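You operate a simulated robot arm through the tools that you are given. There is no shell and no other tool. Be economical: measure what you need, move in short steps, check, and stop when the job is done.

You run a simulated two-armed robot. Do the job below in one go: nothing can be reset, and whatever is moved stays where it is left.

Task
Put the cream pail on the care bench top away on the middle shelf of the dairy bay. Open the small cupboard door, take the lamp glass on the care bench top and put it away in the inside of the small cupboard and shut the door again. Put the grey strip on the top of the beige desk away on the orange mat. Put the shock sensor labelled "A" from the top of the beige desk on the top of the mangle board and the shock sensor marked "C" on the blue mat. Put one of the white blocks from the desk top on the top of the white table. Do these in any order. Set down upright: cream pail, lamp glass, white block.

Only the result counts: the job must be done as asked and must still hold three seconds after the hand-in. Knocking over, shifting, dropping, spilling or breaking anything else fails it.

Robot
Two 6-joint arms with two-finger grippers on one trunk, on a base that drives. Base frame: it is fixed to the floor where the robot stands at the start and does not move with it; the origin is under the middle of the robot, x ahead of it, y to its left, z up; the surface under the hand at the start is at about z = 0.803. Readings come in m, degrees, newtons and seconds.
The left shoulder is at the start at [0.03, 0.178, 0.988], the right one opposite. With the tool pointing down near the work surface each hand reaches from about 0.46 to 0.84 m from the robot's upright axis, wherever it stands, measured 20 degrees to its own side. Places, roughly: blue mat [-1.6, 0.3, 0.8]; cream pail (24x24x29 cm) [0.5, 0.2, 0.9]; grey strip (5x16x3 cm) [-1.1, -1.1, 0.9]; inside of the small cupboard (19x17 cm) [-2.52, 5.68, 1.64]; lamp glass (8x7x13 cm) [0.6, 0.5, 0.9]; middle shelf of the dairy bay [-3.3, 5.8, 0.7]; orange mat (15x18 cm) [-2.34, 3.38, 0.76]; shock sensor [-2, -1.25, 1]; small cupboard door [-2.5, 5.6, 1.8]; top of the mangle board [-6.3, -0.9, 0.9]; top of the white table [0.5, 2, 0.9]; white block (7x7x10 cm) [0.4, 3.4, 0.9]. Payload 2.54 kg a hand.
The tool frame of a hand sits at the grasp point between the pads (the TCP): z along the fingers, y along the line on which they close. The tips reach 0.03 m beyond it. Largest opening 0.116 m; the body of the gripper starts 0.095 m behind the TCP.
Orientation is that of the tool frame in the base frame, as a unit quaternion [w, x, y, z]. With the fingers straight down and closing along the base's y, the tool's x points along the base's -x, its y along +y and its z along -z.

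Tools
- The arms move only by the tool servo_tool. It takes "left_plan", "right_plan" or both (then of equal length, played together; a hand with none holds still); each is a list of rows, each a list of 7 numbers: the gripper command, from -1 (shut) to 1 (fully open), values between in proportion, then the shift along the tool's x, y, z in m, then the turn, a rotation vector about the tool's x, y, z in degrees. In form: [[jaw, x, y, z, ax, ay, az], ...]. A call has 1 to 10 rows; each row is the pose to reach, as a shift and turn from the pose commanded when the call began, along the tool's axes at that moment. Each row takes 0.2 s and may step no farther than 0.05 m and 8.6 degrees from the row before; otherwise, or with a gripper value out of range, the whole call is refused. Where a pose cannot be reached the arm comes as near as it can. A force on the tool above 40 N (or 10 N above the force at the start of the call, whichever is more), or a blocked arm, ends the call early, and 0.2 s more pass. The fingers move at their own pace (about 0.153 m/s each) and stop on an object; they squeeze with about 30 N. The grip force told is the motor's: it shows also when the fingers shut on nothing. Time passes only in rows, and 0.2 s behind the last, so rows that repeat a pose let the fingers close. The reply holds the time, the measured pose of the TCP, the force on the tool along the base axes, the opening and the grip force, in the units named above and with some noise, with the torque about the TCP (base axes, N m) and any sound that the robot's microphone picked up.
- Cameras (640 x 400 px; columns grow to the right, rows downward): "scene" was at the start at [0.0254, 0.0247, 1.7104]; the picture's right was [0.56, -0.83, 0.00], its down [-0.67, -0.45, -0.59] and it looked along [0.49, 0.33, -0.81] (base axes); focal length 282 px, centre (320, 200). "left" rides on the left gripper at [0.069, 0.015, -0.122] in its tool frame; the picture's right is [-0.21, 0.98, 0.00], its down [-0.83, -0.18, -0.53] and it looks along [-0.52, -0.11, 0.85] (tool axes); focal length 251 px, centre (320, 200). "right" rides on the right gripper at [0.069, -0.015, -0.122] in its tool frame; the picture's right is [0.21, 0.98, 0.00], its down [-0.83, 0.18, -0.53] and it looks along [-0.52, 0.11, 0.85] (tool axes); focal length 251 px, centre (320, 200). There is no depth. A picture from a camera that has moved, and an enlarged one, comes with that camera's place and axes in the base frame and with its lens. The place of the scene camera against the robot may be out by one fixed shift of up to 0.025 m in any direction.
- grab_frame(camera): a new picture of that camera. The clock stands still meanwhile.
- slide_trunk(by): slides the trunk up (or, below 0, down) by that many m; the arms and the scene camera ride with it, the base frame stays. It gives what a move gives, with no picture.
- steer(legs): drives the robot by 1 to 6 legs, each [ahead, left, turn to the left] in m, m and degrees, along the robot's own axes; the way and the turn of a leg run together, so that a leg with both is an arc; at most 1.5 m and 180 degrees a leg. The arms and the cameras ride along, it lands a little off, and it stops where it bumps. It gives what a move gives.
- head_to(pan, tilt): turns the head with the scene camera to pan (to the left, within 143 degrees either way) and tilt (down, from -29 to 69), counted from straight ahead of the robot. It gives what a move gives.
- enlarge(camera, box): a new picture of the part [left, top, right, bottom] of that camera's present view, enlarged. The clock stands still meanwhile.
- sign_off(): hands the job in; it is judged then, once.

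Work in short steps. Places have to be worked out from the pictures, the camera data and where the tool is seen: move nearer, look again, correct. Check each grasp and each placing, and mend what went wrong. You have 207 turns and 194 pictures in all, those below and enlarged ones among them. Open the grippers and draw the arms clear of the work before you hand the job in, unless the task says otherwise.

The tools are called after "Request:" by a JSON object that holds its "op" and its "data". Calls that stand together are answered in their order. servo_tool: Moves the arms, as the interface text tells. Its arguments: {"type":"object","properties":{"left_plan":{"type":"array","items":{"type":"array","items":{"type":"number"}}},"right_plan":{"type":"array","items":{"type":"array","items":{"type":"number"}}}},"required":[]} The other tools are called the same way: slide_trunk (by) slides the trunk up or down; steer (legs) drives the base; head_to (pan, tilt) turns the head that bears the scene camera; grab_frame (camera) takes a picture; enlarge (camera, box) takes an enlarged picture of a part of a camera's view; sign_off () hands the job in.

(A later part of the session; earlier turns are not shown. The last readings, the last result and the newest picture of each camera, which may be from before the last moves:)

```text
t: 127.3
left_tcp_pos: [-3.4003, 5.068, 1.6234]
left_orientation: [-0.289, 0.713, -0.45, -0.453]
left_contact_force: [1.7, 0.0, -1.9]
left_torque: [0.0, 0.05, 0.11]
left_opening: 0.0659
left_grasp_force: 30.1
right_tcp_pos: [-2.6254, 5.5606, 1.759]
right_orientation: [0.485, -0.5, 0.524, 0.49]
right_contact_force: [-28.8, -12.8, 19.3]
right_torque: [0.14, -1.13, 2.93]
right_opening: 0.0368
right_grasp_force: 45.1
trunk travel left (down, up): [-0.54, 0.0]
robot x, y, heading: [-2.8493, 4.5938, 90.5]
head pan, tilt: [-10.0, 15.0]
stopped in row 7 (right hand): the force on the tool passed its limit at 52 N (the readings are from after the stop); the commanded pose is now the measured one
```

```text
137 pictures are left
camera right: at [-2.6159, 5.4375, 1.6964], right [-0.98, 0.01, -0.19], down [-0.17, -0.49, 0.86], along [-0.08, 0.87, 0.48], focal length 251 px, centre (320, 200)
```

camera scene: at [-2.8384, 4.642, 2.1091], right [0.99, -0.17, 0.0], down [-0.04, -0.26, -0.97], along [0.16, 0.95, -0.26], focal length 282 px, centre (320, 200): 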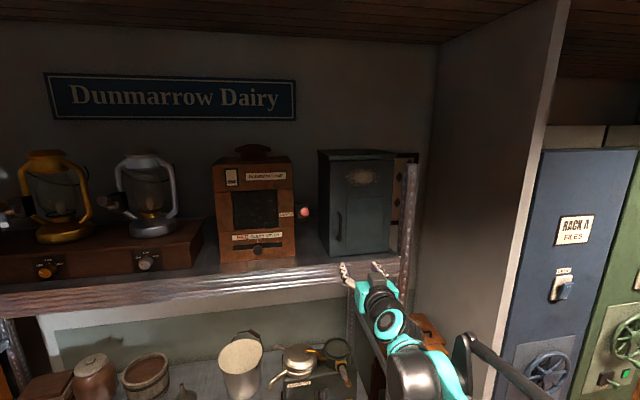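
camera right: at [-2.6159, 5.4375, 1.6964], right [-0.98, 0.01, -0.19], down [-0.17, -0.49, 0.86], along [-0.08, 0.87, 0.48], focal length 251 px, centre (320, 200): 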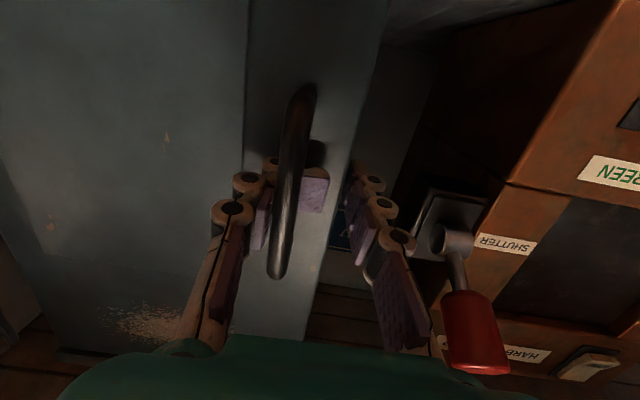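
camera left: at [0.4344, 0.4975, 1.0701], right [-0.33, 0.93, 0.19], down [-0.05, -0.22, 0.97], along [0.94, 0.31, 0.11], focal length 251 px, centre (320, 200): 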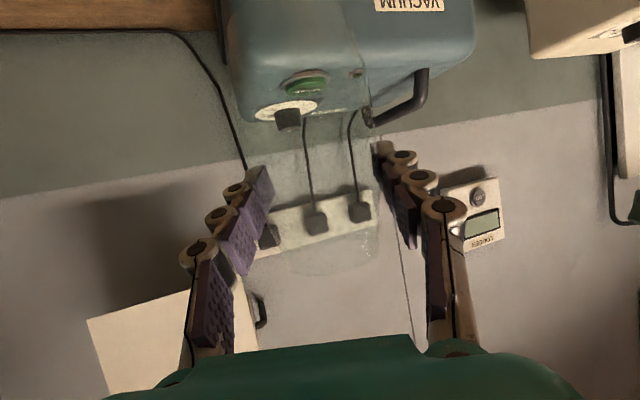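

Force stop: one fingertip appears to be behind the bar. Zoom to see.

Request:
{"op": "enlarge", "data": {"camera": "right", "box": [200, 60, 440, 300]}}

Request:
{"op": "enlarge", "data": {"camera": "scene", "box": [320, 180, 420, 260]}}

```text
1.67 times, centred on (320, 180) of right
camera zoom: at [-2.6159, 5.4375, 1.6964], right [-0.98, 0.01, -0.19], down [-0.17, -0.49, 0.86], along [-0.08, 0.87, 0.48], focal length 419 px, centre (320, 233)
```

zoom: 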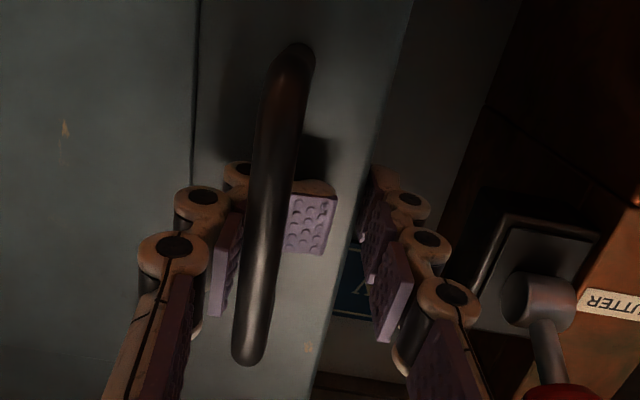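

```text
5.00 times, centred on (370, 220) of scene
camera zoom: at [-2.8418, 4.6311, 2.1098], right [0.99, -0.17, 0.0], down [-0.04, -0.25, -0.97], along [0.16, 0.95, -0.25], focal length 1412 px, centre (70, 100)
```

zoom: 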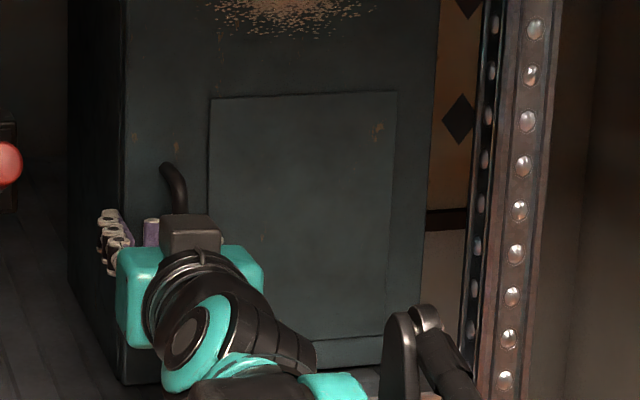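

The fingertip seems bent around the bar. Reopen, back off 2 cm, and look again.

Request:
{"op": "servo_tool", "data": {"right_plan": [[0, 0, 0, 0, 0, 0, 0], [0.4, 0, 0, 0, 0, 0, 0], [0.4, 0, 0, -0.015, 0, 0, 0], [0.4, 0, 0, -0.03, 0, 0, 0]]}}

Request:
{"op": "grab_frame", "data": {"camera": "right"}}

```text
t: 128.3
left_tcp_pos: [-3.3973, 5.0765, 1.6229]
left_orientation: [-0.288, 0.712, -0.452, -0.454]
left_contact_force: [-0.1, 0.8, -1.2]
left_torque: [0.01, 0.08, 0.01]
left_opening: 0.0661
left_grasp_force: 30.1
right_tcp_pos: [-2.6121, 5.5372, 1.7545]
right_orientation: [0.487, -0.496, 0.531, 0.486]
right_contact_force: [0.8, 0.0, 0.0]
right_torque: [0.02, 0.01, 0.02]
right_opening: 0.0822
right_grasp_force: 0.1
trunk travel left (down, up): [-0.54, 0.0]
robot x, y, heading: [-2.8495, 4.5958, 90.1]
head pan, tilt: [-10.0, 15.0]
```

```text
134 pictures are left
camera right: at [-2.6039, 5.4132, 1.6925], right [-0.98, 0.02, -0.18], down [-0.17, -0.48, 0.86], along [-0.07, 0.88, 0.48], focal length 251 px, centre (320, 200)
```

right: 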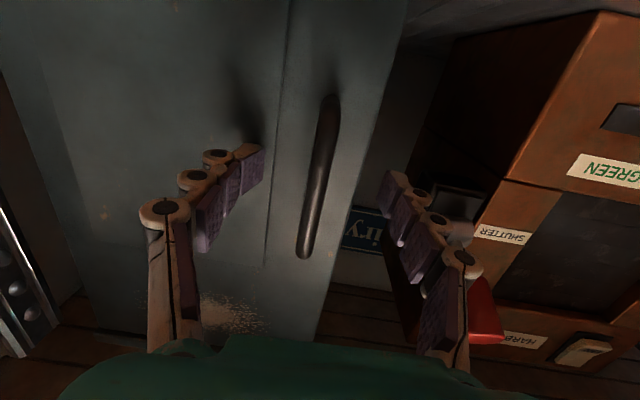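

The bar is centred between the fingers. I advance only 1 cm and close partially to see which finger touches first.

Request:
{"op": "servo_tool", "data": {"right_plan": [[0.2, 0, 0, 0.01, 0, 0, 0], [0, 0, 0, 0.012, 0, 0, 0], [-0.2, 0, 0, 0.012, 0, 0, 0], [-0.35, 0, 0, 0.012, 0, 0, 0], [-0.35, 0, 0, 0.012, 0, 0, 0]]}}

Request:
{"op": "grab_frame", "data": {"camera": "right"}}

```text
t: 129.5
left_tcp_pos: [-3.4006, 5.0714, 1.6241]
left_orientation: [-0.29, 0.712, -0.45, -0.454]
left_contact_force: [0.5, 0.6, -1.2]
left_torque: [-0.01, 0.04, -0.02]
left_opening: 0.0659
left_grasp_force: 30.0
right_tcp_pos: [-2.6196, 5.5431, 1.7576]
right_orientation: [0.487, -0.497, 0.527, 0.487]
right_contact_force: [-20.3, -34.9, -4.0]
right_torque: [0.2, -0.27, -0.92]
right_opening: 0.0431
right_grasp_force: 35.9
trunk travel left (down, up): [-0.54, 0.0]
robot x, y, heading: [-2.847, 4.5948, 90.3]
head pan, tilt: [-10.0, 15.0]
```

```text
133 pictures are left
camera right: at [-2.611, 5.4198, 1.6956], right [-0.98, 0.02, -0.19], down [-0.17, -0.49, 0.86], along [-0.07, 0.87, 0.48], focal length 251 px, centre (320, 200)
```

right: 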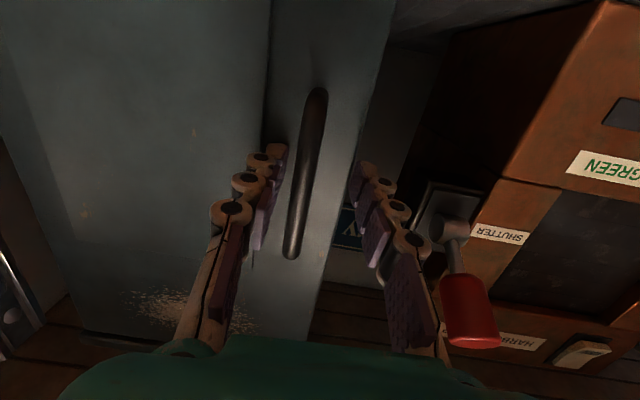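

Reaction shows the fingertips press on the door face (face y≈5.575). Open, back off 2 cm, and close again.

Request:
{"op": "servo_tool", "data": {"right_plan": [[0.2, 0, 0, -0.005, 0, 0, 0], [0.2, 0, 0, -0.02, 0, 0, 0], [0.2, 0, 0, -0.022, 0, 0, 0], [-0.2, 0, 0, -0.022, 0, 0, 0], [-0.6, 0, 0, -0.022, 0, 0, 0], [-1, 0, 0, -0.022, 0, 0, 0], [-1, 0, 0, -0.022, 0, 0, 0]]}}

Request:
{"op": "grab_frame", "data": {"camera": "right"}}

```text
t: 131.1
left_tcp_pos: [-3.395, 5.0769, 1.623]
left_orientation: [-0.288, 0.712, -0.452, -0.454]
left_contact_force: [-0.9, -0.4, -2.3]
left_torque: [0.04, 0.0, 0.01]
left_opening: 0.0661
left_grasp_force: 29.9
right_tcp_pos: [-2.6091, 5.5298, 1.7545]
right_orientation: [0.487, -0.495, 0.531, 0.486]
right_contact_force: [8.8, 3.5, 5.7]
right_torque: [0.08, -0.9, -0.04]
right_opening: 0.0097
right_grasp_force: 37.0
trunk travel left (down, up): [-0.54, 0.0]
robot x, y, heading: [-2.8509, 4.5935, 90.0]
head pan, tilt: [-10.0, 15.0]
```

```text
132 pictures are left
camera right: at [-2.6019, 5.4054, 1.6928], right [-0.98, 0.03, -0.18], down [-0.17, -0.48, 0.86], along [-0.07, 0.88, 0.48], focal length 251 px, centre (320, 200)
```

right: 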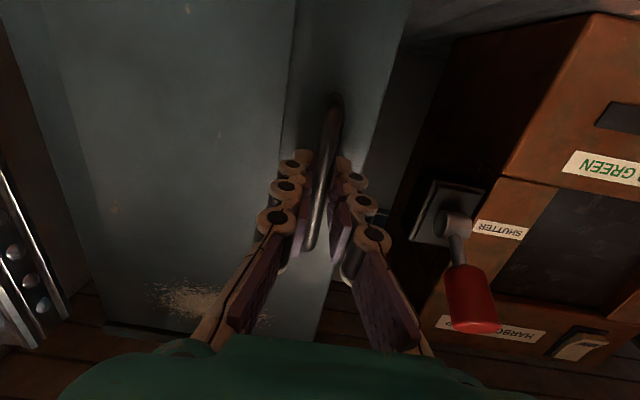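

Bar gripped (1 cm). Pull along the hinge arc to about 32°, turning the tool with the door.

Request:
{"op": "servo_tool", "data": {"right_plan": [[-1, 0, -0.003, -0.013, -4, 0, 0], [-1, 0, -0.0082, -0.0265, -8, 0, 0], [-1, 0, -0.0135, -0.039, -12, 0, 0], [-1, 0, -0.02, -0.0518, -16, 0, 0], [-1, 0, -0.0275, -0.0635, -20, 0, 0], [-1, 0, -0.0351, -0.075, -24, 0, 0], [-1, 0, -0.044, -0.0857, -28, 0, 0], [-1, 0, -0.0534, -0.096, -32, 0, 0]]}}

Request:
{"op": "grab_frame", "data": {"camera": "right"}}

Request:
{"op": "enlarge", "data": {"camera": "scene", "box": [280, 120, 460, 280]}}

```text
t: 132.9
left_tcp_pos: [-3.3915, 5.0813, 1.6237]
left_orientation: [-0.286, 0.712, -0.453, -0.454]
left_contact_force: [-0.2, -0.3, -1.5]
left_torque: [-0.02, 0.01, 0.0]
left_opening: 0.0654
left_grasp_force: 30.0
right_tcp_pos: [-2.556, 5.4366, 1.7543]
right_orientation: [0.331, -0.61, 0.377, 0.614]
right_contact_force: [19.8, 17.6, 10.9]
right_torque: [0.12, -0.95, -0.07]
right_opening: 0.0105
right_grasp_force: 38.0
trunk travel left (down, up): [-0.54, 0.0]
robot x, y, heading: [-2.8471, 4.5958, 90.2]
head pan, tilt: [-10.0, 15.0]
```

```text
131 pictures are left
camera right: at [-2.4849, 5.3371, 1.6889], right [-0.85, -0.5, -0.15], down [0.14, -0.51, 0.85], along [-0.5, 0.7, 0.5], focal length 251 px, centre (320, 200)
```

right: 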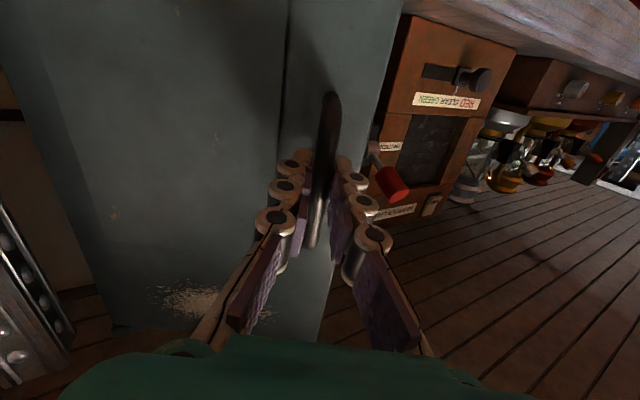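

```text
2.50 times, centred on (370, 200) of scene
camera zoom: at [-2.8308, 4.6457, 2.109], right [0.99, -0.17, 0.0], down [-0.05, -0.26, -0.97], along [0.16, 0.95, -0.26], focal length 706 px, centre (195, 200)
```

zoom: 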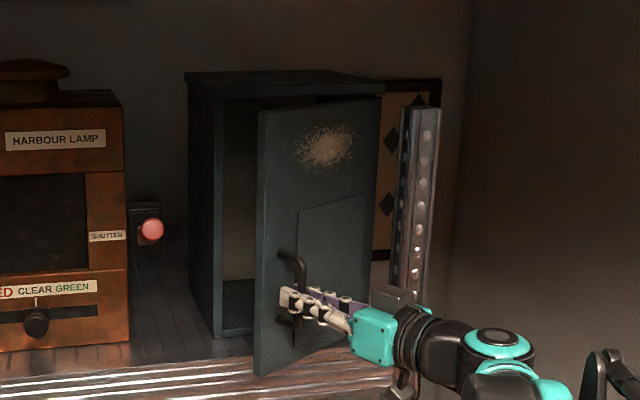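

The door swings well (32°). Continue the arc to about 64°.

Request:
{"op": "servo_tool", "data": {"right_plan": [[-1, 0, -0.007, -0.012, -4, 0, 0], [-1, 0, -0.0151, -0.0236, -8, 0, 0], [-1, 0, -0.02, -0.036, -12, 0, 0], [-1, 0, -0.0261, -0.0477, -16, 0, 0], [-1, 0, -0.033, -0.059, -20, 0, 0], [-1, 0, -0.0402, -0.07, -24, 0, 0], [-1, 0, -0.0485, -0.08, -28, 0, 0], [-1, 0, -0.0572, -0.0903, -32, 0, 0]]}}

Request:
{"op": "enlarge", "data": {"camera": "scene", "box": [280, 120, 460, 280]}}

```text
t: 134.5
left_tcp_pos: [-3.3947, 5.0814, 1.6212]
left_orientation: [-0.286, 0.713, -0.453, -0.453]
left_contact_force: [-1.3, -0.5, -0.6]
left_torque: [0.03, 0.02, -0.02]
left_opening: 0.0656
left_grasp_force: 30.1
right_tcp_pos: [-2.4827, 5.3899, 1.7555]
right_orientation: [0.195, -0.663, 0.236, 0.683]
right_contact_force: [12.0, 27.1, -3.4]
right_torque: [0.57, -0.74, -0.28]
right_opening: 0.0107
right_grasp_force: 37.8
right hand out of reach, approached as far as the arm can: row 7
trunk travel left (down, up): [-0.54, 0.0]
robot x, y, heading: [-2.8451, 4.596, 90.3]
head pan, tilt: [-10.0, 15.0]
stopped in row 7 (right hand): the force on the tool passed its limit at 73 N (the readings are from after the stop); the commanded pose is now the measured one
```

```text
2.50 times, centred on (370, 200) of scene
camera zoom: at [-2.8348, 4.6468, 2.109], right [0.99, -0.17, 0.0], down [-0.05, -0.26, -0.97], along [0.16, 0.95, -0.26], focal length 706 px, centre (195, 200)
```

zoom: 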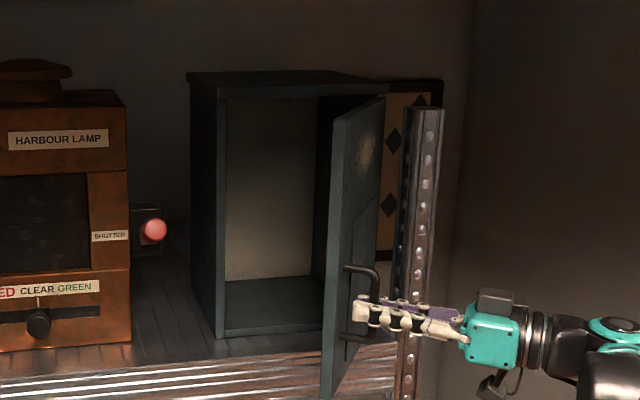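

Door is about 60° open and the wrist is at its limit. Release the handle, retreat and turn the hand back to point forward.

Request:
{"op": "servo_tool", "data": {"right_plan": [[-0.4, 0, 0, 0, 0, 0, 0], [0.1, 0, 0, 0, 0, 0, 0], [0.1, 0, 0, -0.04, 0, 0, 0], [0.1, 0, 0, -0.08, 0, 0, 0], [0.1, 0, 0, -0.12, 0, 0, 0], [0.1, 0, 0.023, -0.136, 8, 0, 0], [0.1, 0, 0.046, -0.152, 16, 0, 0], [0.1, 0, 0.069, -0.168, 24, 0, 0], [0.1, 0, 0.092, -0.185, 32, 0, 0], [-0.3, 0, 0.1137, -0.201, 40, 0, 0]]}}

Request:
{"op": "enlarge", "data": {"camera": "scene", "box": [280, 120, 460, 280]}}

```text
t: 136.7
left_tcp_pos: [-3.3961, 5.0761, 1.6221]
left_orientation: [-0.288, 0.712, -0.452, -0.453]
left_contact_force: [0.7, 0.4, -0.9]
left_torque: [0.02, 0.0, -0.04]
left_opening: 0.0656
left_grasp_force: 29.7
right_tcp_pos: [-2.2839, 5.2649, 1.8103]
right_orientation: [0.406, -0.559, 0.452, 0.564]
right_contact_force: [-0.1, 0.5, 0.1]
right_torque: [0.0, -0.01, -0.01]
right_opening: 0.0404
right_grasp_force: 0.0
right hand out of reach, approached as far as the arm can: row 5, 6, 7, 8, 9, 10
trunk travel left (down, up): [-0.54, 0.0]
robot x, y, heading: [-2.8491, 4.5929, 90.3]
head pan, tilt: [-10.0, 15.0]
```

```text
2.50 times, centred on (370, 200) of scene
camera zoom: at [-2.8378, 4.6405, 2.1091], right [0.99, -0.17, 0.0], down [-0.04, -0.25, -0.97], along [0.16, 0.95, -0.26], focal length 706 px, centre (195, 200)
```

zoom: 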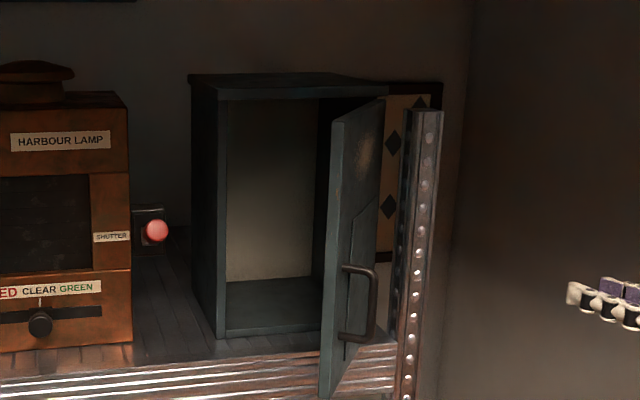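

Door stays put at about 55°. Move the (closed) right hand to the left side of the door leaf, pointing forward.

Request:
{"op": "servo_tool", "data": {"right_plan": [[-0.5, 0, 0.0426, 0.003, 2, 0, 0], [-1, 0, 0.085, 0.006, 4, 0, 0], [-1, 0, 0.128, 0.01, 6, 0, 0], [-1, 0, 0.17, 0.013, 8, 0, 0], [-1, 0, 0.213, 0.016, 10, 0, 0], [-1, 0, 0.255, 0.019, 12, 0, 0], [-1, 0, 0.298, 0.023, 14, 0, 0], [-1, 0, 0.3406, 0.026, 15, 0, 0]]}}

Request:
{"op": "enlarge", "data": {"camera": "scene", "box": [280, 120, 460, 280]}}

Request:
{"op": "grab_frame", "data": {"camera": "right"}}

```text
t: 138.5
left_tcp_pos: [-3.4017, 5.0794, 1.6198]
left_orientation: [-0.289, 0.713, -0.452, -0.452]
left_contact_force: [-1.3, -0.3, -2.2]
left_torque: [0.01, -0.02, -0.07]
left_opening: 0.0655
left_grasp_force: 29.8
right_tcp_pos: [-2.5248, 5.4571, 1.8084]
right_orientation: [0.478, -0.5, 0.523, 0.499]
right_contact_force: [-0.3, 0.1, 0.4]
right_torque: [-0.01, 0.01, -0.07]
right_opening: 0.0
right_grasp_force: 28.6
right hand out of reach, approached as far as the arm can: row 1, 2, 3, 4, 5, 6, 7, 8
trunk travel left (down, up): [-0.54, 0.0]
robot x, y, heading: [-2.8506, 4.5949, 90.2]
head pan, tilt: [-10.0, 15.0]
```

```text
2.50 times, centred on (370, 200) of scene
camera zoom: at [-2.8427, 4.6422, 2.1091], right [0.99, -0.17, 0.0], down [-0.04, -0.26, -0.97], along [0.16, 0.95, -0.26], focal length 706 px, centre (195, 200)
```

zoom: 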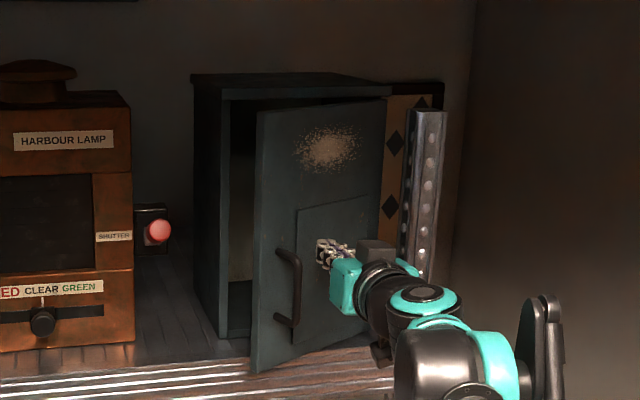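

```text
126 pictures are left
camera right: at [-2.5126, 5.3347, 1.7448], right [-0.99, -0.01, -0.17], down [-0.15, -0.49, 0.86], along [-0.09, 0.87, 0.49], focal length 251 px, centre (320, 200)
```

right: 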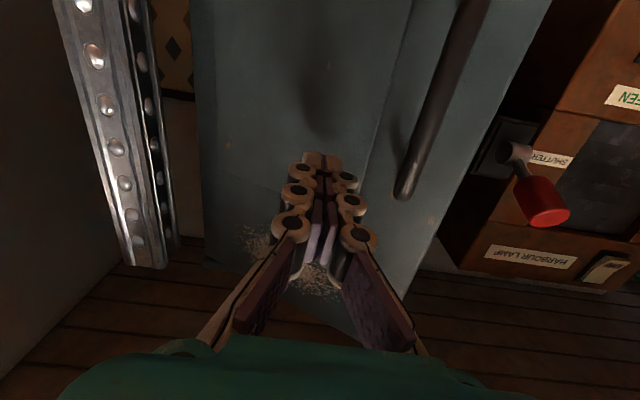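

The arm couldn't fold there and nudged the door back to about 35° (harmless). I use the base instead: back off and strafe left so the fingertip passes left of the door's free edge.

Request:
{"op": "steer", "data": {"legs": [[-0.25, 0, 0], [0, 0.14, 0]]}}

Request:
{"op": "grab_frame", "data": {"camera": "right"}}

Request:
{"op": "enlarge", "data": {"camera": "scene", "box": [280, 120, 460, 280]}}

```text
t: 141.3
left_tcp_pos: [-3.5338, 4.8253, 1.6235]
left_orientation: [-0.288, 0.712, -0.452, -0.454]
left_contact_force: [0.9, 0.0, -1.4]
left_torque: [0.01, -0.01, 0.02]
left_opening: 0.0657
left_grasp_force: 30.3
right_tcp_pos: [-2.6586, 5.2053, 1.8079]
right_orientation: [0.476, -0.5, 0.523, 0.5]
right_contact_force: [0.4, 0.4, 0.1]
right_torque: [0.01, -0.02, 0.03]
right_opening: 0.0
right_grasp_force: 28.6
trunk travel left (down, up): [-0.54, 0.0]
robot x, y, heading: [-2.9903, 4.3409, 90.5]
head pan, tilt: [-10.0, 15.0]
```

```text
125 pictures are left
camera right: at [-2.6467, 5.0822, 1.7438], right [-0.99, -0.01, -0.17], down [-0.14, -0.5, 0.86], along [-0.09, 0.87, 0.49], focal length 251 px, centre (320, 200)
```

right: 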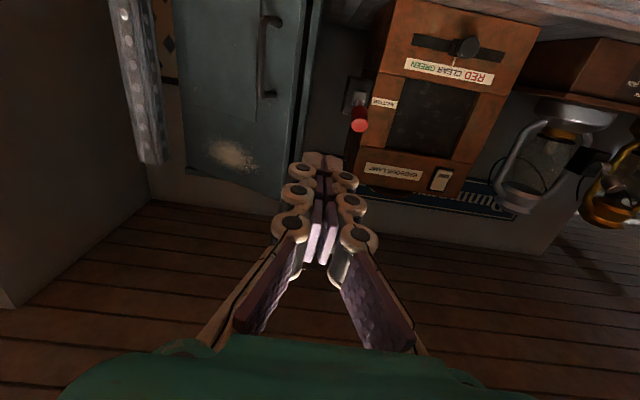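

```text
2.50 times, centred on (370, 200) of scene
camera zoom: at [-2.9757, 4.3896, 2.1091], right [0.99, -0.17, 0.0], down [-0.05, -0.26, -0.97], along [0.16, 0.95, -0.26], focal length 706 px, centre (195, 200)
```

zoom: 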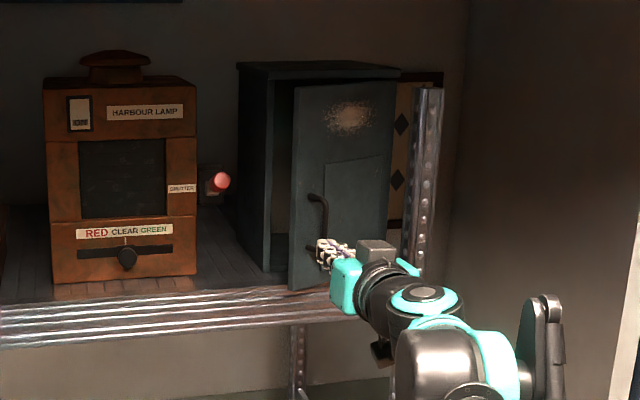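

I lower the hand 9 cm (below the red shutter knob) and shift 3 cm left, then drive forward 0.25 m to put the fingertips past the door edge.

Request:
{"op": "servo_tool", "data": {"right_plan": [[-1, 0.045, 0.015, 0, 0, 0, 0], [-1, 0.09, 0.03, 0, 0, 0, 0], [-1, 0.09, 0.03, 0, 0, 0, 0]]}}

Request:
{"op": "steer", "data": {"legs": [[0.24, 0, 0]]}}

Request:
{"op": "grab_frame", "data": {"camera": "right"}}

Request:
{"op": "enlarge", "data": {"camera": "scene", "box": [280, 120, 460, 280]}}

```text
t: 142.1
left_tcp_pos: [-3.5388, 4.8248, 1.6218]
left_orientation: [-0.288, 0.713, -0.452, -0.453]
left_contact_force: [-0.9, 1.0, -0.9]
left_torque: [-0.03, 0.01, -0.02]
left_opening: 0.0657
left_grasp_force: 30.1
right_tcp_pos: [-2.689, 5.2124, 1.8058]
right_orientation: [0.477, -0.501, 0.522, 0.499]
right_contact_force: [-0.4, -0.4, 0.4]
right_torque: [-0.01, 0.01, 0.02]
right_opening: 0.0002
right_grasp_force: 28.3
right hand out of reach, approached as far as the arm can: row 1, 2, 3
trunk travel left (down, up): [-0.54, 0.0]
robot x, y, heading: [-2.9882, 4.3435, 90.5]
head pan, tilt: [-10.0, 15.0]
```

```text
t: 143.9
left_tcp_pos: [-3.5405, 5.0638, 1.6217]
left_orientation: [-0.288, 0.713, -0.451, -0.454]
left_contact_force: [-0.9, 0.5, -1.9]
left_torque: [0.02, -0.02, -0.01]
left_opening: 0.0655
left_grasp_force: 29.9
right_tcp_pos: [-2.6908, 5.4524, 1.8076]
right_orientation: [0.476, -0.501, 0.522, 0.5]
right_contact_force: [-0.5, 0.3, 0.2]
right_torque: [0.03, -0.01, -0.03]
right_opening: 0.0
right_grasp_force: 28.7
trunk travel left (down, up): [-0.54, 0.0]
robot x, y, heading: [-2.992, 4.5819, 90.4]
head pan, tilt: [-10.0, 15.0]
```

```text
123 pictures are left
camera right: at [-2.6793, 5.3285, 1.7445], right [-0.99, -0.01, -0.17], down [-0.14, -0.49, 0.86], along [-0.09, 0.87, 0.49], focal length 251 px, centre (320, 200)
```

right: 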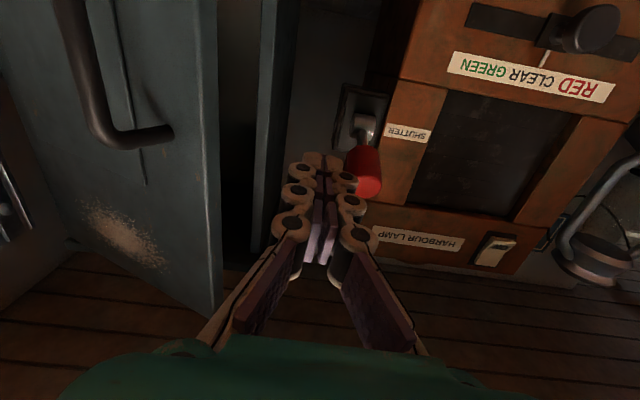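

```text
2.50 times, centred on (370, 200) of scene
camera zoom: at [-2.9807, 4.6288, 2.1092], right [0.99, -0.17, 0.0], down [-0.04, -0.25, -0.97], along [0.16, 0.95, -0.26], focal length 706 px, centre (195, 200)
```

zoom: 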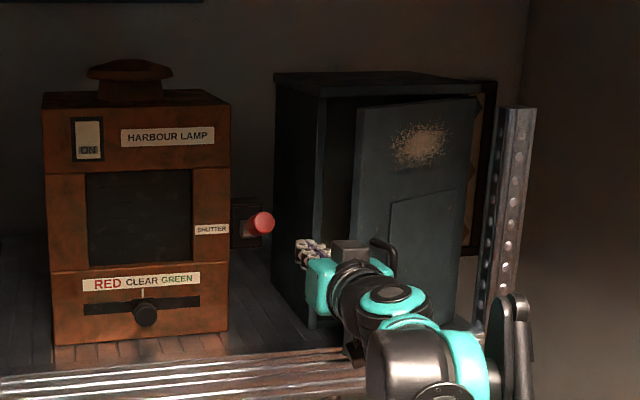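

Fingertips are behind the door edge and clear of the red knob. Strafe right 0.25 m to sweep the door open.

Request:
{"op": "steer", "data": {"legs": [[0, -0.25, 0]]}}

Request:
{"op": "enlarge", "data": {"camera": "scene", "box": [280, 120, 460, 280]}}

Request:
{"op": "grab_frame", "data": {"camera": "right"}}

```text
t: 145.1
left_tcp_pos: [-3.436, 5.068, 1.6226]
left_orientation: [-0.286, 0.713, -0.452, -0.453]
left_contact_force: [2.2, -0.5, -1.1]
left_torque: [-0.03, 0.03, 0.13]
left_opening: 0.0657
left_grasp_force: 30.0
right_tcp_pos: [-2.5998, 5.4586, 1.8035]
right_orientation: [0.466, -0.509, 0.517, 0.506]
right_contact_force: [-13.9, -6.5, -9.2]
right_torque: [-0.11, 0.08, 0.3]
right_opening: 0.0
right_grasp_force: 28.7
trunk travel left (down, up): [-0.54, 0.0]
robot x, y, heading: [-2.8898, 4.5872, 90.3]
head pan, tilt: [-10.0, 15.0]
stopped in leg 1: the force on the tool passed its limit at 53 N (the readings are from after the stop); the commanded pose is now the measured one
```

```text
2.50 times, centred on (370, 200) of scene
camera zoom: at [-2.8747, 4.6354, 2.1088], right [0.99, -0.16, 0.0], down [-0.04, -0.26, -0.97], along [0.16, 0.95, -0.26], focal length 706 px, centre (195, 200)
```

zoom: 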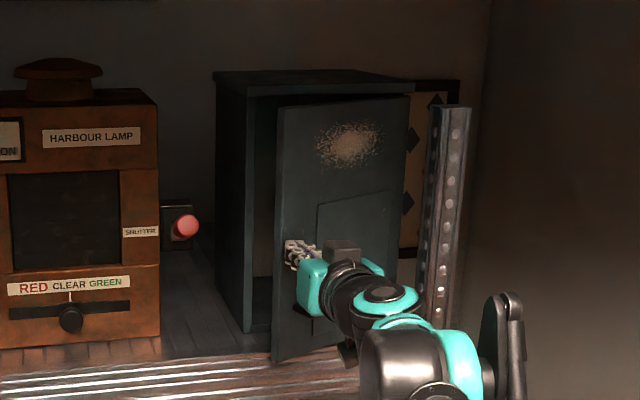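

```text
120 pictures are left
camera right: at [-2.5851, 5.3349, 1.7417], right [-0.99, -0.04, -0.17], down [-0.12, -0.49, 0.86], along [-0.12, 0.87, 0.48], focal length 251 px, centre (320, 200)
```

right: 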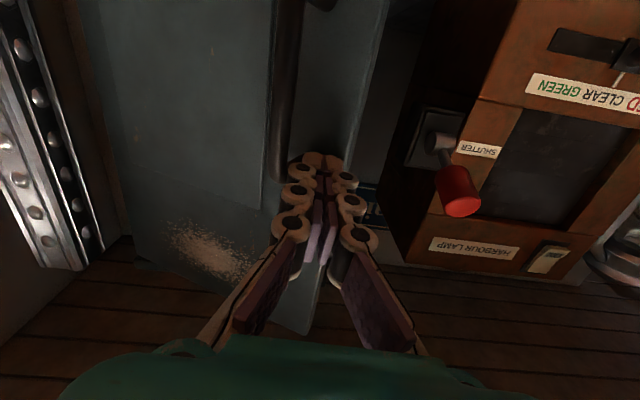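

The finger was still in front of the door and met the handle. Back off, lower the trunk 10 cm (to pass under the red knob), and strafe left.

Request:
{"op": "steer", "data": {"legs": [[-0.15, 0, 0], [0, 0.09, 0]]}}

Request:
{"op": "slide_trunk", "data": {"by": -0.1}}

Request:
{"op": "grab_frame", "data": {"camera": "right"}}

Request:
{"op": "enlarge", "data": {"camera": "scene", "box": [280, 100, 460, 260]}}

```text
t: 147.2
left_tcp_pos: [-3.526, 4.9201, 1.6241]
left_orientation: [-0.286, 0.713, -0.451, -0.454]
left_contact_force: [0.9, -0.3, -0.1]
left_torque: [0.02, 0.03, 0.0]
left_opening: 0.0656
left_grasp_force: 29.8
right_tcp_pos: [-2.685, 5.307, 1.8074]
right_orientation: [0.469, -0.506, 0.519, 0.505]
right_contact_force: [-1.3, -0.4, 0.0]
right_torque: [-0.02, 0.0, 0.03]
right_opening: 0.0
right_grasp_force: 28.8
trunk travel left (down, up): [-0.54, 0.0]
robot x, y, heading: [-2.9781, 4.4404, 90.6]
head pan, tilt: [-10.0, 15.0]
```

```text
t: 148.5
left_tcp_pos: [-3.5285, 4.9207, 1.522]
left_orientation: [-0.287, 0.713, -0.451, -0.453]
left_contact_force: [0.1, 0.1, -0.5]
left_torque: [-0.03, 0.03, -0.01]
left_opening: 0.0658
left_grasp_force: 30.3
right_tcp_pos: [-2.6884, 5.3076, 1.7073]
right_orientation: [0.471, -0.506, 0.519, 0.503]
right_contact_force: [0.5, 0.0, 0.3]
right_torque: [0.01, -0.01, -0.05]
right_opening: 0.0
right_grasp_force: 28.9
trunk travel left (down, up): [-0.44, 0.1]
robot x, y, heading: [-2.9797, 4.4397, 90.5]
head pan, tilt: [-10.0, 15.0]
```

```text
119 pictures are left
camera right: at [-2.6746, 5.1847, 1.6446], right [-0.98, -0.03, -0.17], down [-0.13, -0.49, 0.86], along [-0.11, 0.87, 0.48], focal length 251 px, centre (320, 200)
```

right: 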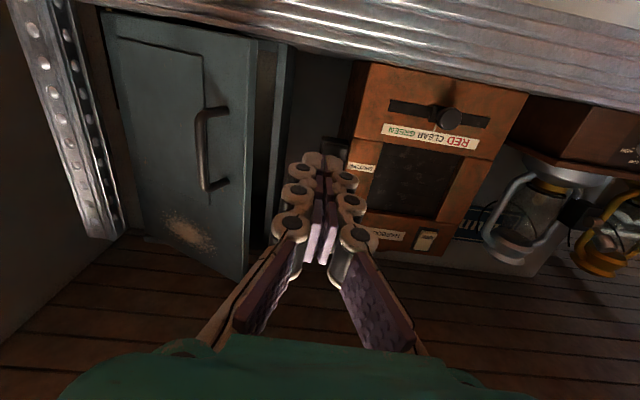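

```text
2.50 times, centred on (370, 180) of scene
camera zoom: at [-2.9699, 4.4853, 2.0092], right [0.99, -0.17, 0.0], down [-0.04, -0.26, -0.97], along [0.16, 0.95, -0.26], focal length 706 px, centre (195, 250)
```

zoom: 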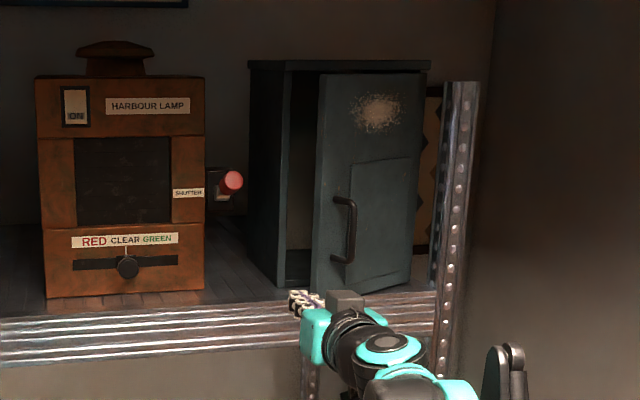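

Now the fingertips are below the knob and left of the door edge. Drive forward 0.19 m and check.

Request:
{"op": "steer", "data": {"legs": [[0.19, 0, 0]]}}

Request:
{"op": "grab_frame", "data": {"camera": "right"}}

Request:
{"op": "enlarge", "data": {"camera": "scene", "box": [280, 100, 460, 260]}}

```text
t: 150.0
left_tcp_pos: [-3.5319, 5.1057, 1.5222]
left_orientation: [-0.286, 0.714, -0.45, -0.454]
left_contact_force: [0.6, 0.3, -0.9]
left_torque: [0.03, -0.02, -0.02]
left_opening: 0.0658
left_grasp_force: 29.9
right_tcp_pos: [-2.694, 5.4978, 1.7075]
right_orientation: [0.469, -0.507, 0.518, 0.505]
right_contact_force: [-0.2, 0.1, -0.1]
right_torque: [0.0, -0.01, 0.02]
right_opening: 0.0002
right_grasp_force: 28.5
trunk travel left (down, up): [-0.44, 0.1]
robot x, y, heading: [-2.9783, 4.6258, 90.8]
head pan, tilt: [-10.0, 15.0]
```

```text
117 pictures are left
camera right: at [-2.6787, 5.3745, 1.6446], right [-0.98, -0.04, -0.17], down [-0.13, -0.5, 0.86], along [-0.11, 0.87, 0.48], focal length 251 px, centre (320, 200)
```

right: 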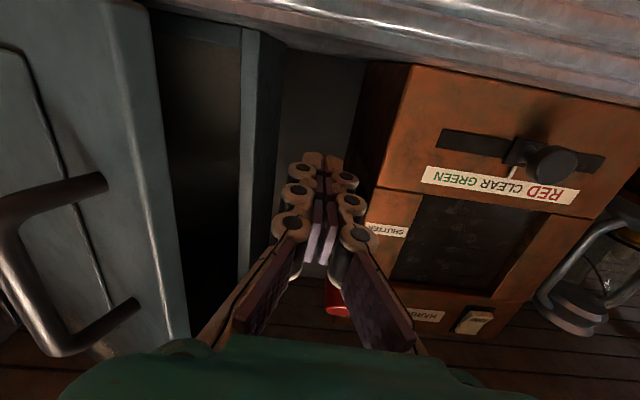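

```text
2.50 times, centred on (370, 180) of scene
camera zoom: at [-2.9706, 4.6736, 2.0092], right [0.99, -0.16, 0.0], down [-0.04, -0.25, -0.97], along [0.16, 0.95, -0.26], focal length 706 px, centre (195, 250)
```

zoom: 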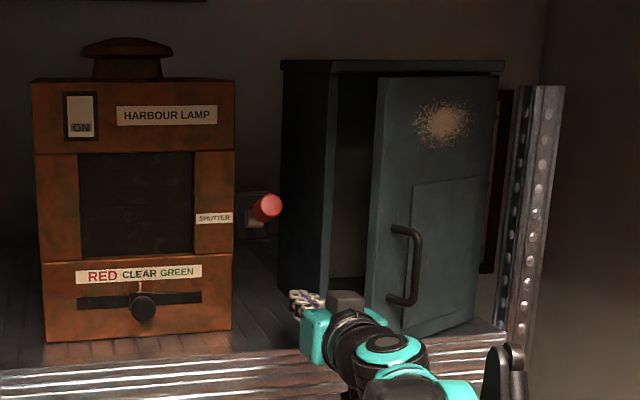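

The fingertips are now behind the leaf edge. Strafe right 0.2 m.

Request:
{"op": "steer", "data": {"legs": [[0, -0.2, 0]]}}

Request:
{"op": "grab_frame", "data": {"camera": "right"}}

Request:
{"op": "enlarge", "data": {"camera": "scene", "box": [280, 100, 460, 260]}}

```text
t: 151.1
left_tcp_pos: [-3.4618, 5.1068, 1.5233]
left_orientation: [-0.286, 0.714, -0.45, -0.454]
left_contact_force: [0.8, -0.9, -1.4]
left_torque: [-0.01, 0.03, 0.08]
left_opening: 0.0653
left_grasp_force: 29.8
right_tcp_pos: [-2.6319, 5.5001, 1.7066]
right_orientation: [0.463, -0.512, 0.514, 0.51]
right_contact_force: [-1.1, 0.2, -0.7]
right_torque: [0.04, 0.01, -0.02]
right_opening: 0.0001
right_grasp_force: 28.2
trunk travel left (down, up): [-0.44, 0.1]
robot x, y, heading: [-2.912, 4.6287, 90.6]
head pan, tilt: [-10.0, 15.0]
stopped in leg 1: the force on the tool passed its limit at 60 N (the readings are from after the stop); the commanded pose is now the measured one
```

```text
115 pictures are left
camera right: at [-2.615, 5.3762, 1.6435], right [-0.98, -0.05, -0.16], down [-0.12, -0.49, 0.86], along [-0.13, 0.87, 0.48], focal length 251 px, centre (320, 200)
```

right: 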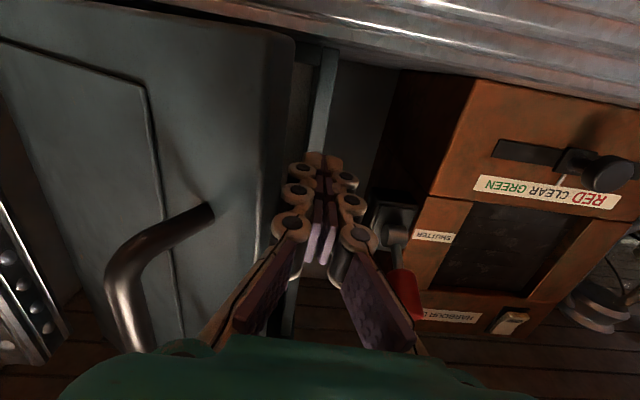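

```text
2.50 times, centred on (370, 180) of scene
camera zoom: at [-2.8989, 4.6755, 2.009], right [0.99, -0.16, 0.0], down [-0.04, -0.26, -0.97], along [0.16, 0.95, -0.26], focal length 706 px, centre (195, 250)
```

zoom: 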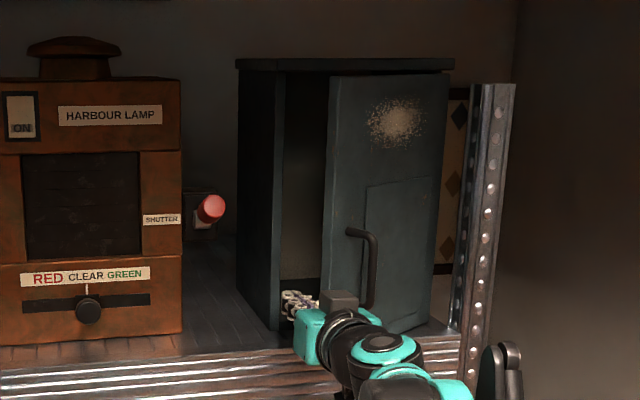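

The leaf edge is hitting the finger's side end-on. I back off slightly and yaw the tool 40° to the right so that the fingertips hook behind the leaf.

Request:
{"op": "servo_tool", "data": {"right_plan": [[-1, 0, 0.03, 0, 8, 0, 0], [-1, 0, 0.03, 0.005, 16, 0, 0], [-1, 0, 0.025, 0.01, 24, 0, 0], [-1, 0, 0.015, 0.015, 32, 0, 0], [-1, 0, -0.005, 0.015, 40, 0, 0], [-1, 0, -0.012, 0.015, 40, 0, 0]]}}

Request:
{"op": "grab_frame", "data": {"camera": "right"}}

```text
t: 152.5
left_tcp_pos: [-3.4693, 5.1037, 1.5214]
left_orientation: [-0.288, 0.715, -0.448, -0.454]
left_contact_force: [-0.3, 0.9, -1.9]
left_torque: [0.07, -0.02, -0.03]
left_opening: 0.0656
left_grasp_force: 30.1
right_tcp_pos: [-2.7188, 5.521, 1.6534]
right_orientation: [0.423, -0.517, 0.627, 0.402]
right_contact_force: [4.5, -15.2, 24.8]
right_torque: [0.47, -0.39, -0.43]
right_opening: 0.0002
right_grasp_force: 28.2
right hand out of reach, approached as far as the arm can: row 1, 2, 3, 4, 5
trunk travel left (down, up): [-0.44, 0.1]
robot x, y, heading: [-2.9143, 4.6286, 90.8]
head pan, tilt: [-10.0, 15.0]
stopped in row 6 (right hand): the force on the tool passed its limit at 179 N (the readings are from after the stop); the commanded pose is now the measured one
```

```text
113 pictures are left
camera right: at [-2.7259, 5.3853, 1.6263], right [-0.99, 0.07, -0.14], down [-0.15, -0.22, 0.96], along [0.04, 0.97, 0.23], focal length 251 px, centre (320, 200)
```

right: 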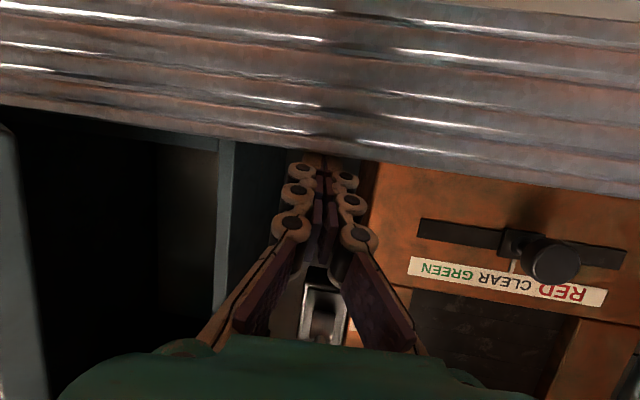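

The arm hit a limit and dipped, touching the shelf. Check that nothing shifted.

Request:
{"op": "grab_frame", "data": {"camera": "scene"}}

```text
112 pictures are left
camera scene: at [-2.91, 4.6706, 2.0092], right [0.99, -0.16, 0.0], down [-0.04, -0.25, -0.97], along [0.16, 0.95, -0.26], focal length 282 px, centre (320, 200)
```

scene: 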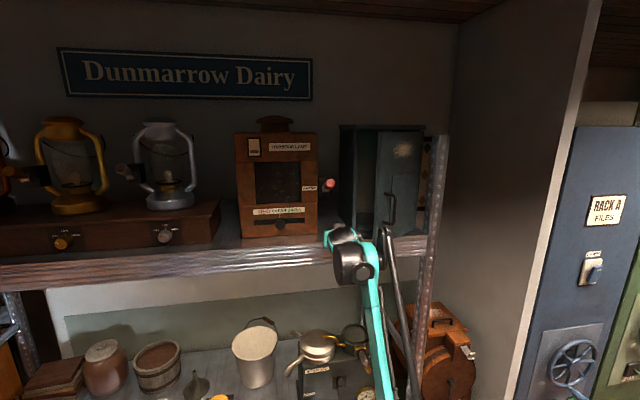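

Nothing visible shifted. I'll back away, raise the trunk again and restore the forward-pointing hand; then I'll grip the handle and open the door by rotating the whole base about the hinge.

Request:
{"op": "steer", "data": {"legs": [[-0.3, 0, 0]]}}

Request:
{"op": "slide_trunk", "data": {"by": 0.1}}

Request:
{"op": "servo_tool", "data": {"right_plan": [[0.2, 0.004, -0.012, -0.013, -1.85, -4.5, -1.26], [0.2, 0.007, -0.024, -0.026, -3.7, -9.05, -2.52], [0.2, 0.01, -0.036, -0.039, -5.55, -13.6, -3.8], [0.2, 0.014, -0.048, -0.052, -7.4, -18.1, -5.05], [0.2, 0.014, -0.048, -0.052, -7.4, -18.1, -5.05]]}}

Request:
{"op": "grab_frame", "data": {"camera": "scene"}}

```text
t: 153.2
left_tcp_pos: [-3.4665, 5.1044, 1.5216]
left_orientation: [-0.286, 0.715, -0.45, -0.452]
left_contact_force: [-0.1, 0.1, -1.6]
left_torque: [0.03, 0.03, -0.02]
left_opening: 0.0657
left_grasp_force: 29.7
right_tcp_pos: [-2.7161, 5.5219, 1.6545]
right_orientation: [0.424, -0.516, 0.624, 0.406]
right_contact_force: [-0.4, 0.5, 0.5]
right_torque: [0.02, 0.0, -0.02]
right_opening: 0.0
right_grasp_force: 28.6
trunk travel left (down, up): [-0.44, 0.1]
robot x, y, heading: [-2.9161, 4.6275, 90.8]
head pan, tilt: [-10.0, 15.0]
stopped in leg 1: the force on the tool passed its limit at 56 N (the readings are from after the stop); the commanded pose is now the measured one
```

```text
t: 154.6
left_tcp_pos: [-3.4669, 5.104, 1.6211]
left_orientation: [-0.286, 0.715, -0.45, -0.453]
left_contact_force: [-0.6, -0.7, -0.8]
left_torque: [0.06, 0.01, 0.01]
left_opening: 0.0655
left_grasp_force: 29.8
right_tcp_pos: [-2.7161, 5.5228, 1.7536]
right_orientation: [0.424, -0.516, 0.624, 0.406]
right_contact_force: [0.7, 0.0, -0.6]
right_torque: [-0.03, -0.01, 0.0]
right_opening: 0.0003
right_grasp_force: 28.8
trunk travel left (down, up): [-0.54, 0.0]
robot x, y, heading: [-2.9145, 4.6283, 90.7]
head pan, tilt: [-10.0, 15.0]
```

```text
t: 155.8
left_tcp_pos: [-3.4676, 5.1038, 1.6211]
left_orientation: [-0.286, 0.714, -0.449, -0.454]
left_contact_force: [-0.1, 0.3, -1.8]
left_torque: [0.01, -0.01, 0.03]
left_opening: 0.0656
left_grasp_force: 29.8
right_tcp_pos: [-2.669, 5.5033, 1.8204]
right_orientation: [0.502, -0.498, 0.499, 0.501]
right_contact_force: [0.0, 0.3, -0.4]
right_torque: [-0.03, 0.02, -0.01]
right_opening: 0.0699
right_grasp_force: 0.0
right hand out of reach, approached as far as the arm can: row 2, 3, 4, 5
trunk travel left (down, up): [-0.54, 0.0]
robot x, y, heading: [-2.919, 4.6259, 90.6]
head pan, tilt: [-10.0, 15.0]
```

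```text
111 pictures are left
camera scene: at [-2.906, 4.6708, 2.1091], right [0.99, -0.16, 0.0], down [-0.04, -0.26, -0.97], along [0.16, 0.95, -0.26], focal length 282 px, centre (320, 200)
```

scene: 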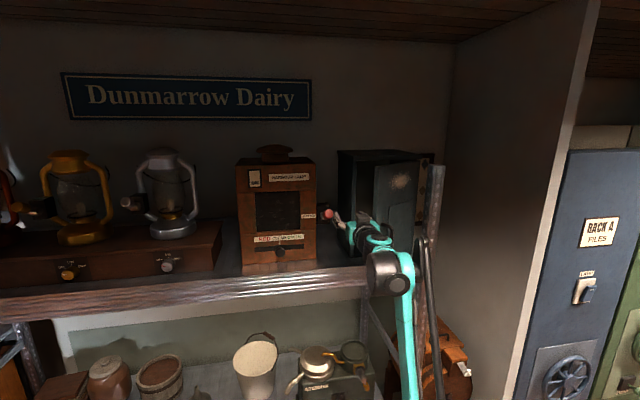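

The base did not move back (force stop). Zoom on the hand and knob before retreating.

Request:
{"op": "enlarge", "data": {"camera": "scene", "box": [290, 140, 450, 260]}}

Request:
{"op": "grab_frame", "data": {"camera": "right"}}

```text
3.33 times, centred on (370, 200) of scene
camera zoom: at [-2.906, 4.6708, 2.1091], right [0.99, -0.16, 0.0], down [-0.04, -0.26, -0.97], along [0.16, 0.95, -0.26], focal length 941 px, centre (153, 200)
```

zoom: 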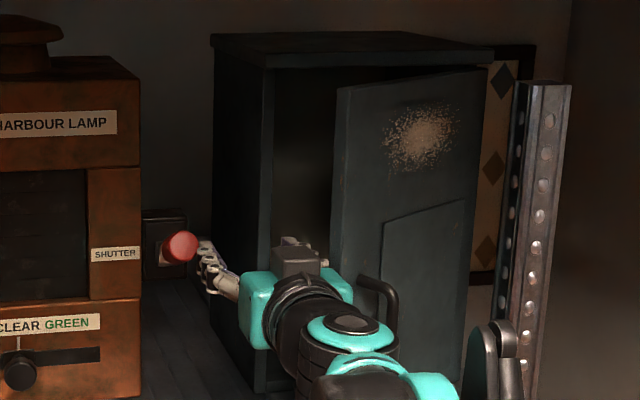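

```text
109 pictures are left
camera right: at [-2.6553, 5.3832, 1.7509], right [-0.98, 0.0, -0.21], down [-0.18, -0.54, 0.82], along [-0.11, 0.84, 0.52], focal length 251 px, centre (320, 200)
```

right: 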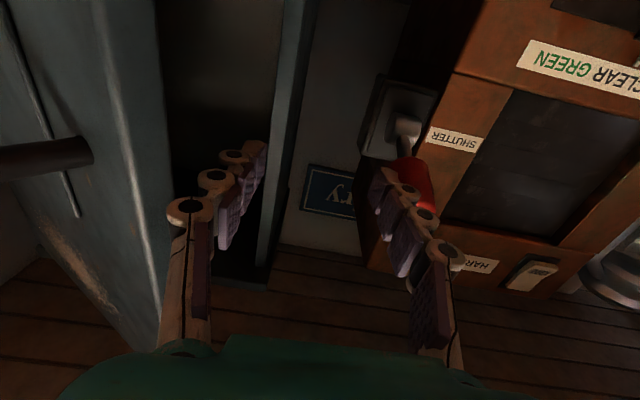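

The +X finger is now inside the gap behind the leaf edge. Push it slowly rightwards with the arm (away from the red knob).

Request:
{"op": "servo_tool", "data": {"right_plan": [[0.2, 0, -0.015, 0, 0, 0, 0], [0.2, 0, -0.03, 0, 0, 0, 0], [0.2, 0, -0.045, 0, 0, 0, 0], [0.2, 0, -0.06, -0.005, 0, 0, 0], [0.2, 0, -0.075, -0.01, 0, 0, 0], [0.2, 0, -0.09, -0.015, 0, 0, 0], [0.2, 0, -0.105, -0.02, 0, 0, 0], [0.2, 0, -0.12, -0.025, 0, 0, 0]]}}

Request:
{"op": "enlarge", "data": {"camera": "scene", "box": [290, 140, 450, 260]}}

Request:
{"op": "grab_frame", "data": {"camera": "right"}}

```text
t: 157.6
left_tcp_pos: [-3.4667, 5.1024, 1.6218]
left_orientation: [-0.287, 0.714, -0.449, -0.454]
left_contact_force: [-0.1, -0.2, -0.3]
left_torque: [0.0, -0.01, 0.01]
left_opening: 0.0659
left_grasp_force: 30.2
right_tcp_pos: [-2.5508, 5.4763, 1.8204]
right_orientation: [0.501, -0.498, 0.499, 0.502]
right_contact_force: [-1.6, -2.5, 1.0]
right_torque: [-0.16, 0.0, -0.12]
right_opening: 0.0696
right_grasp_force: 0.1
trunk travel left (down, up): [-0.54, 0.0]
robot x, y, heading: [-2.9171, 4.6245, 90.7]
head pan, tilt: [-10.0, 15.0]
```

```text
3.33 times, centred on (370, 200) of scene
camera zoom: at [-2.9051, 4.6695, 2.1092], right [0.99, -0.16, 0.0], down [-0.04, -0.25, -0.97], along [0.16, 0.95, -0.26], focal length 941 px, centre (153, 200)
```

zoom: 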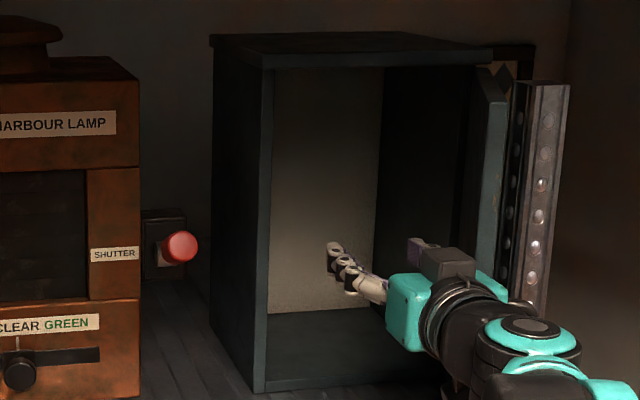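

```text
107 pictures are left
camera right: at [-2.5362, 5.3567, 1.7516], right [-0.98, 0.0, -0.21], down [-0.18, -0.54, 0.82], along [-0.11, 0.84, 0.53], focal length 251 px, centre (320, 200)
```

right: 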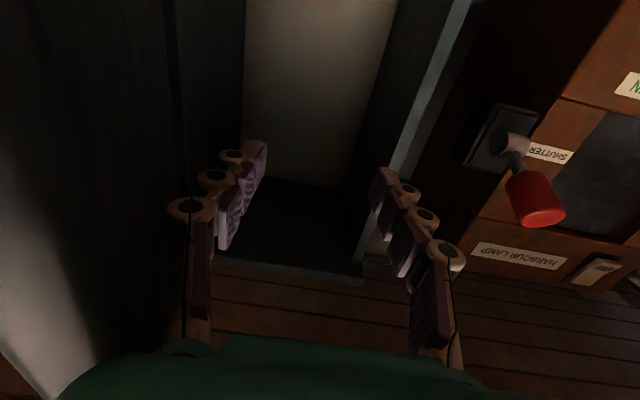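

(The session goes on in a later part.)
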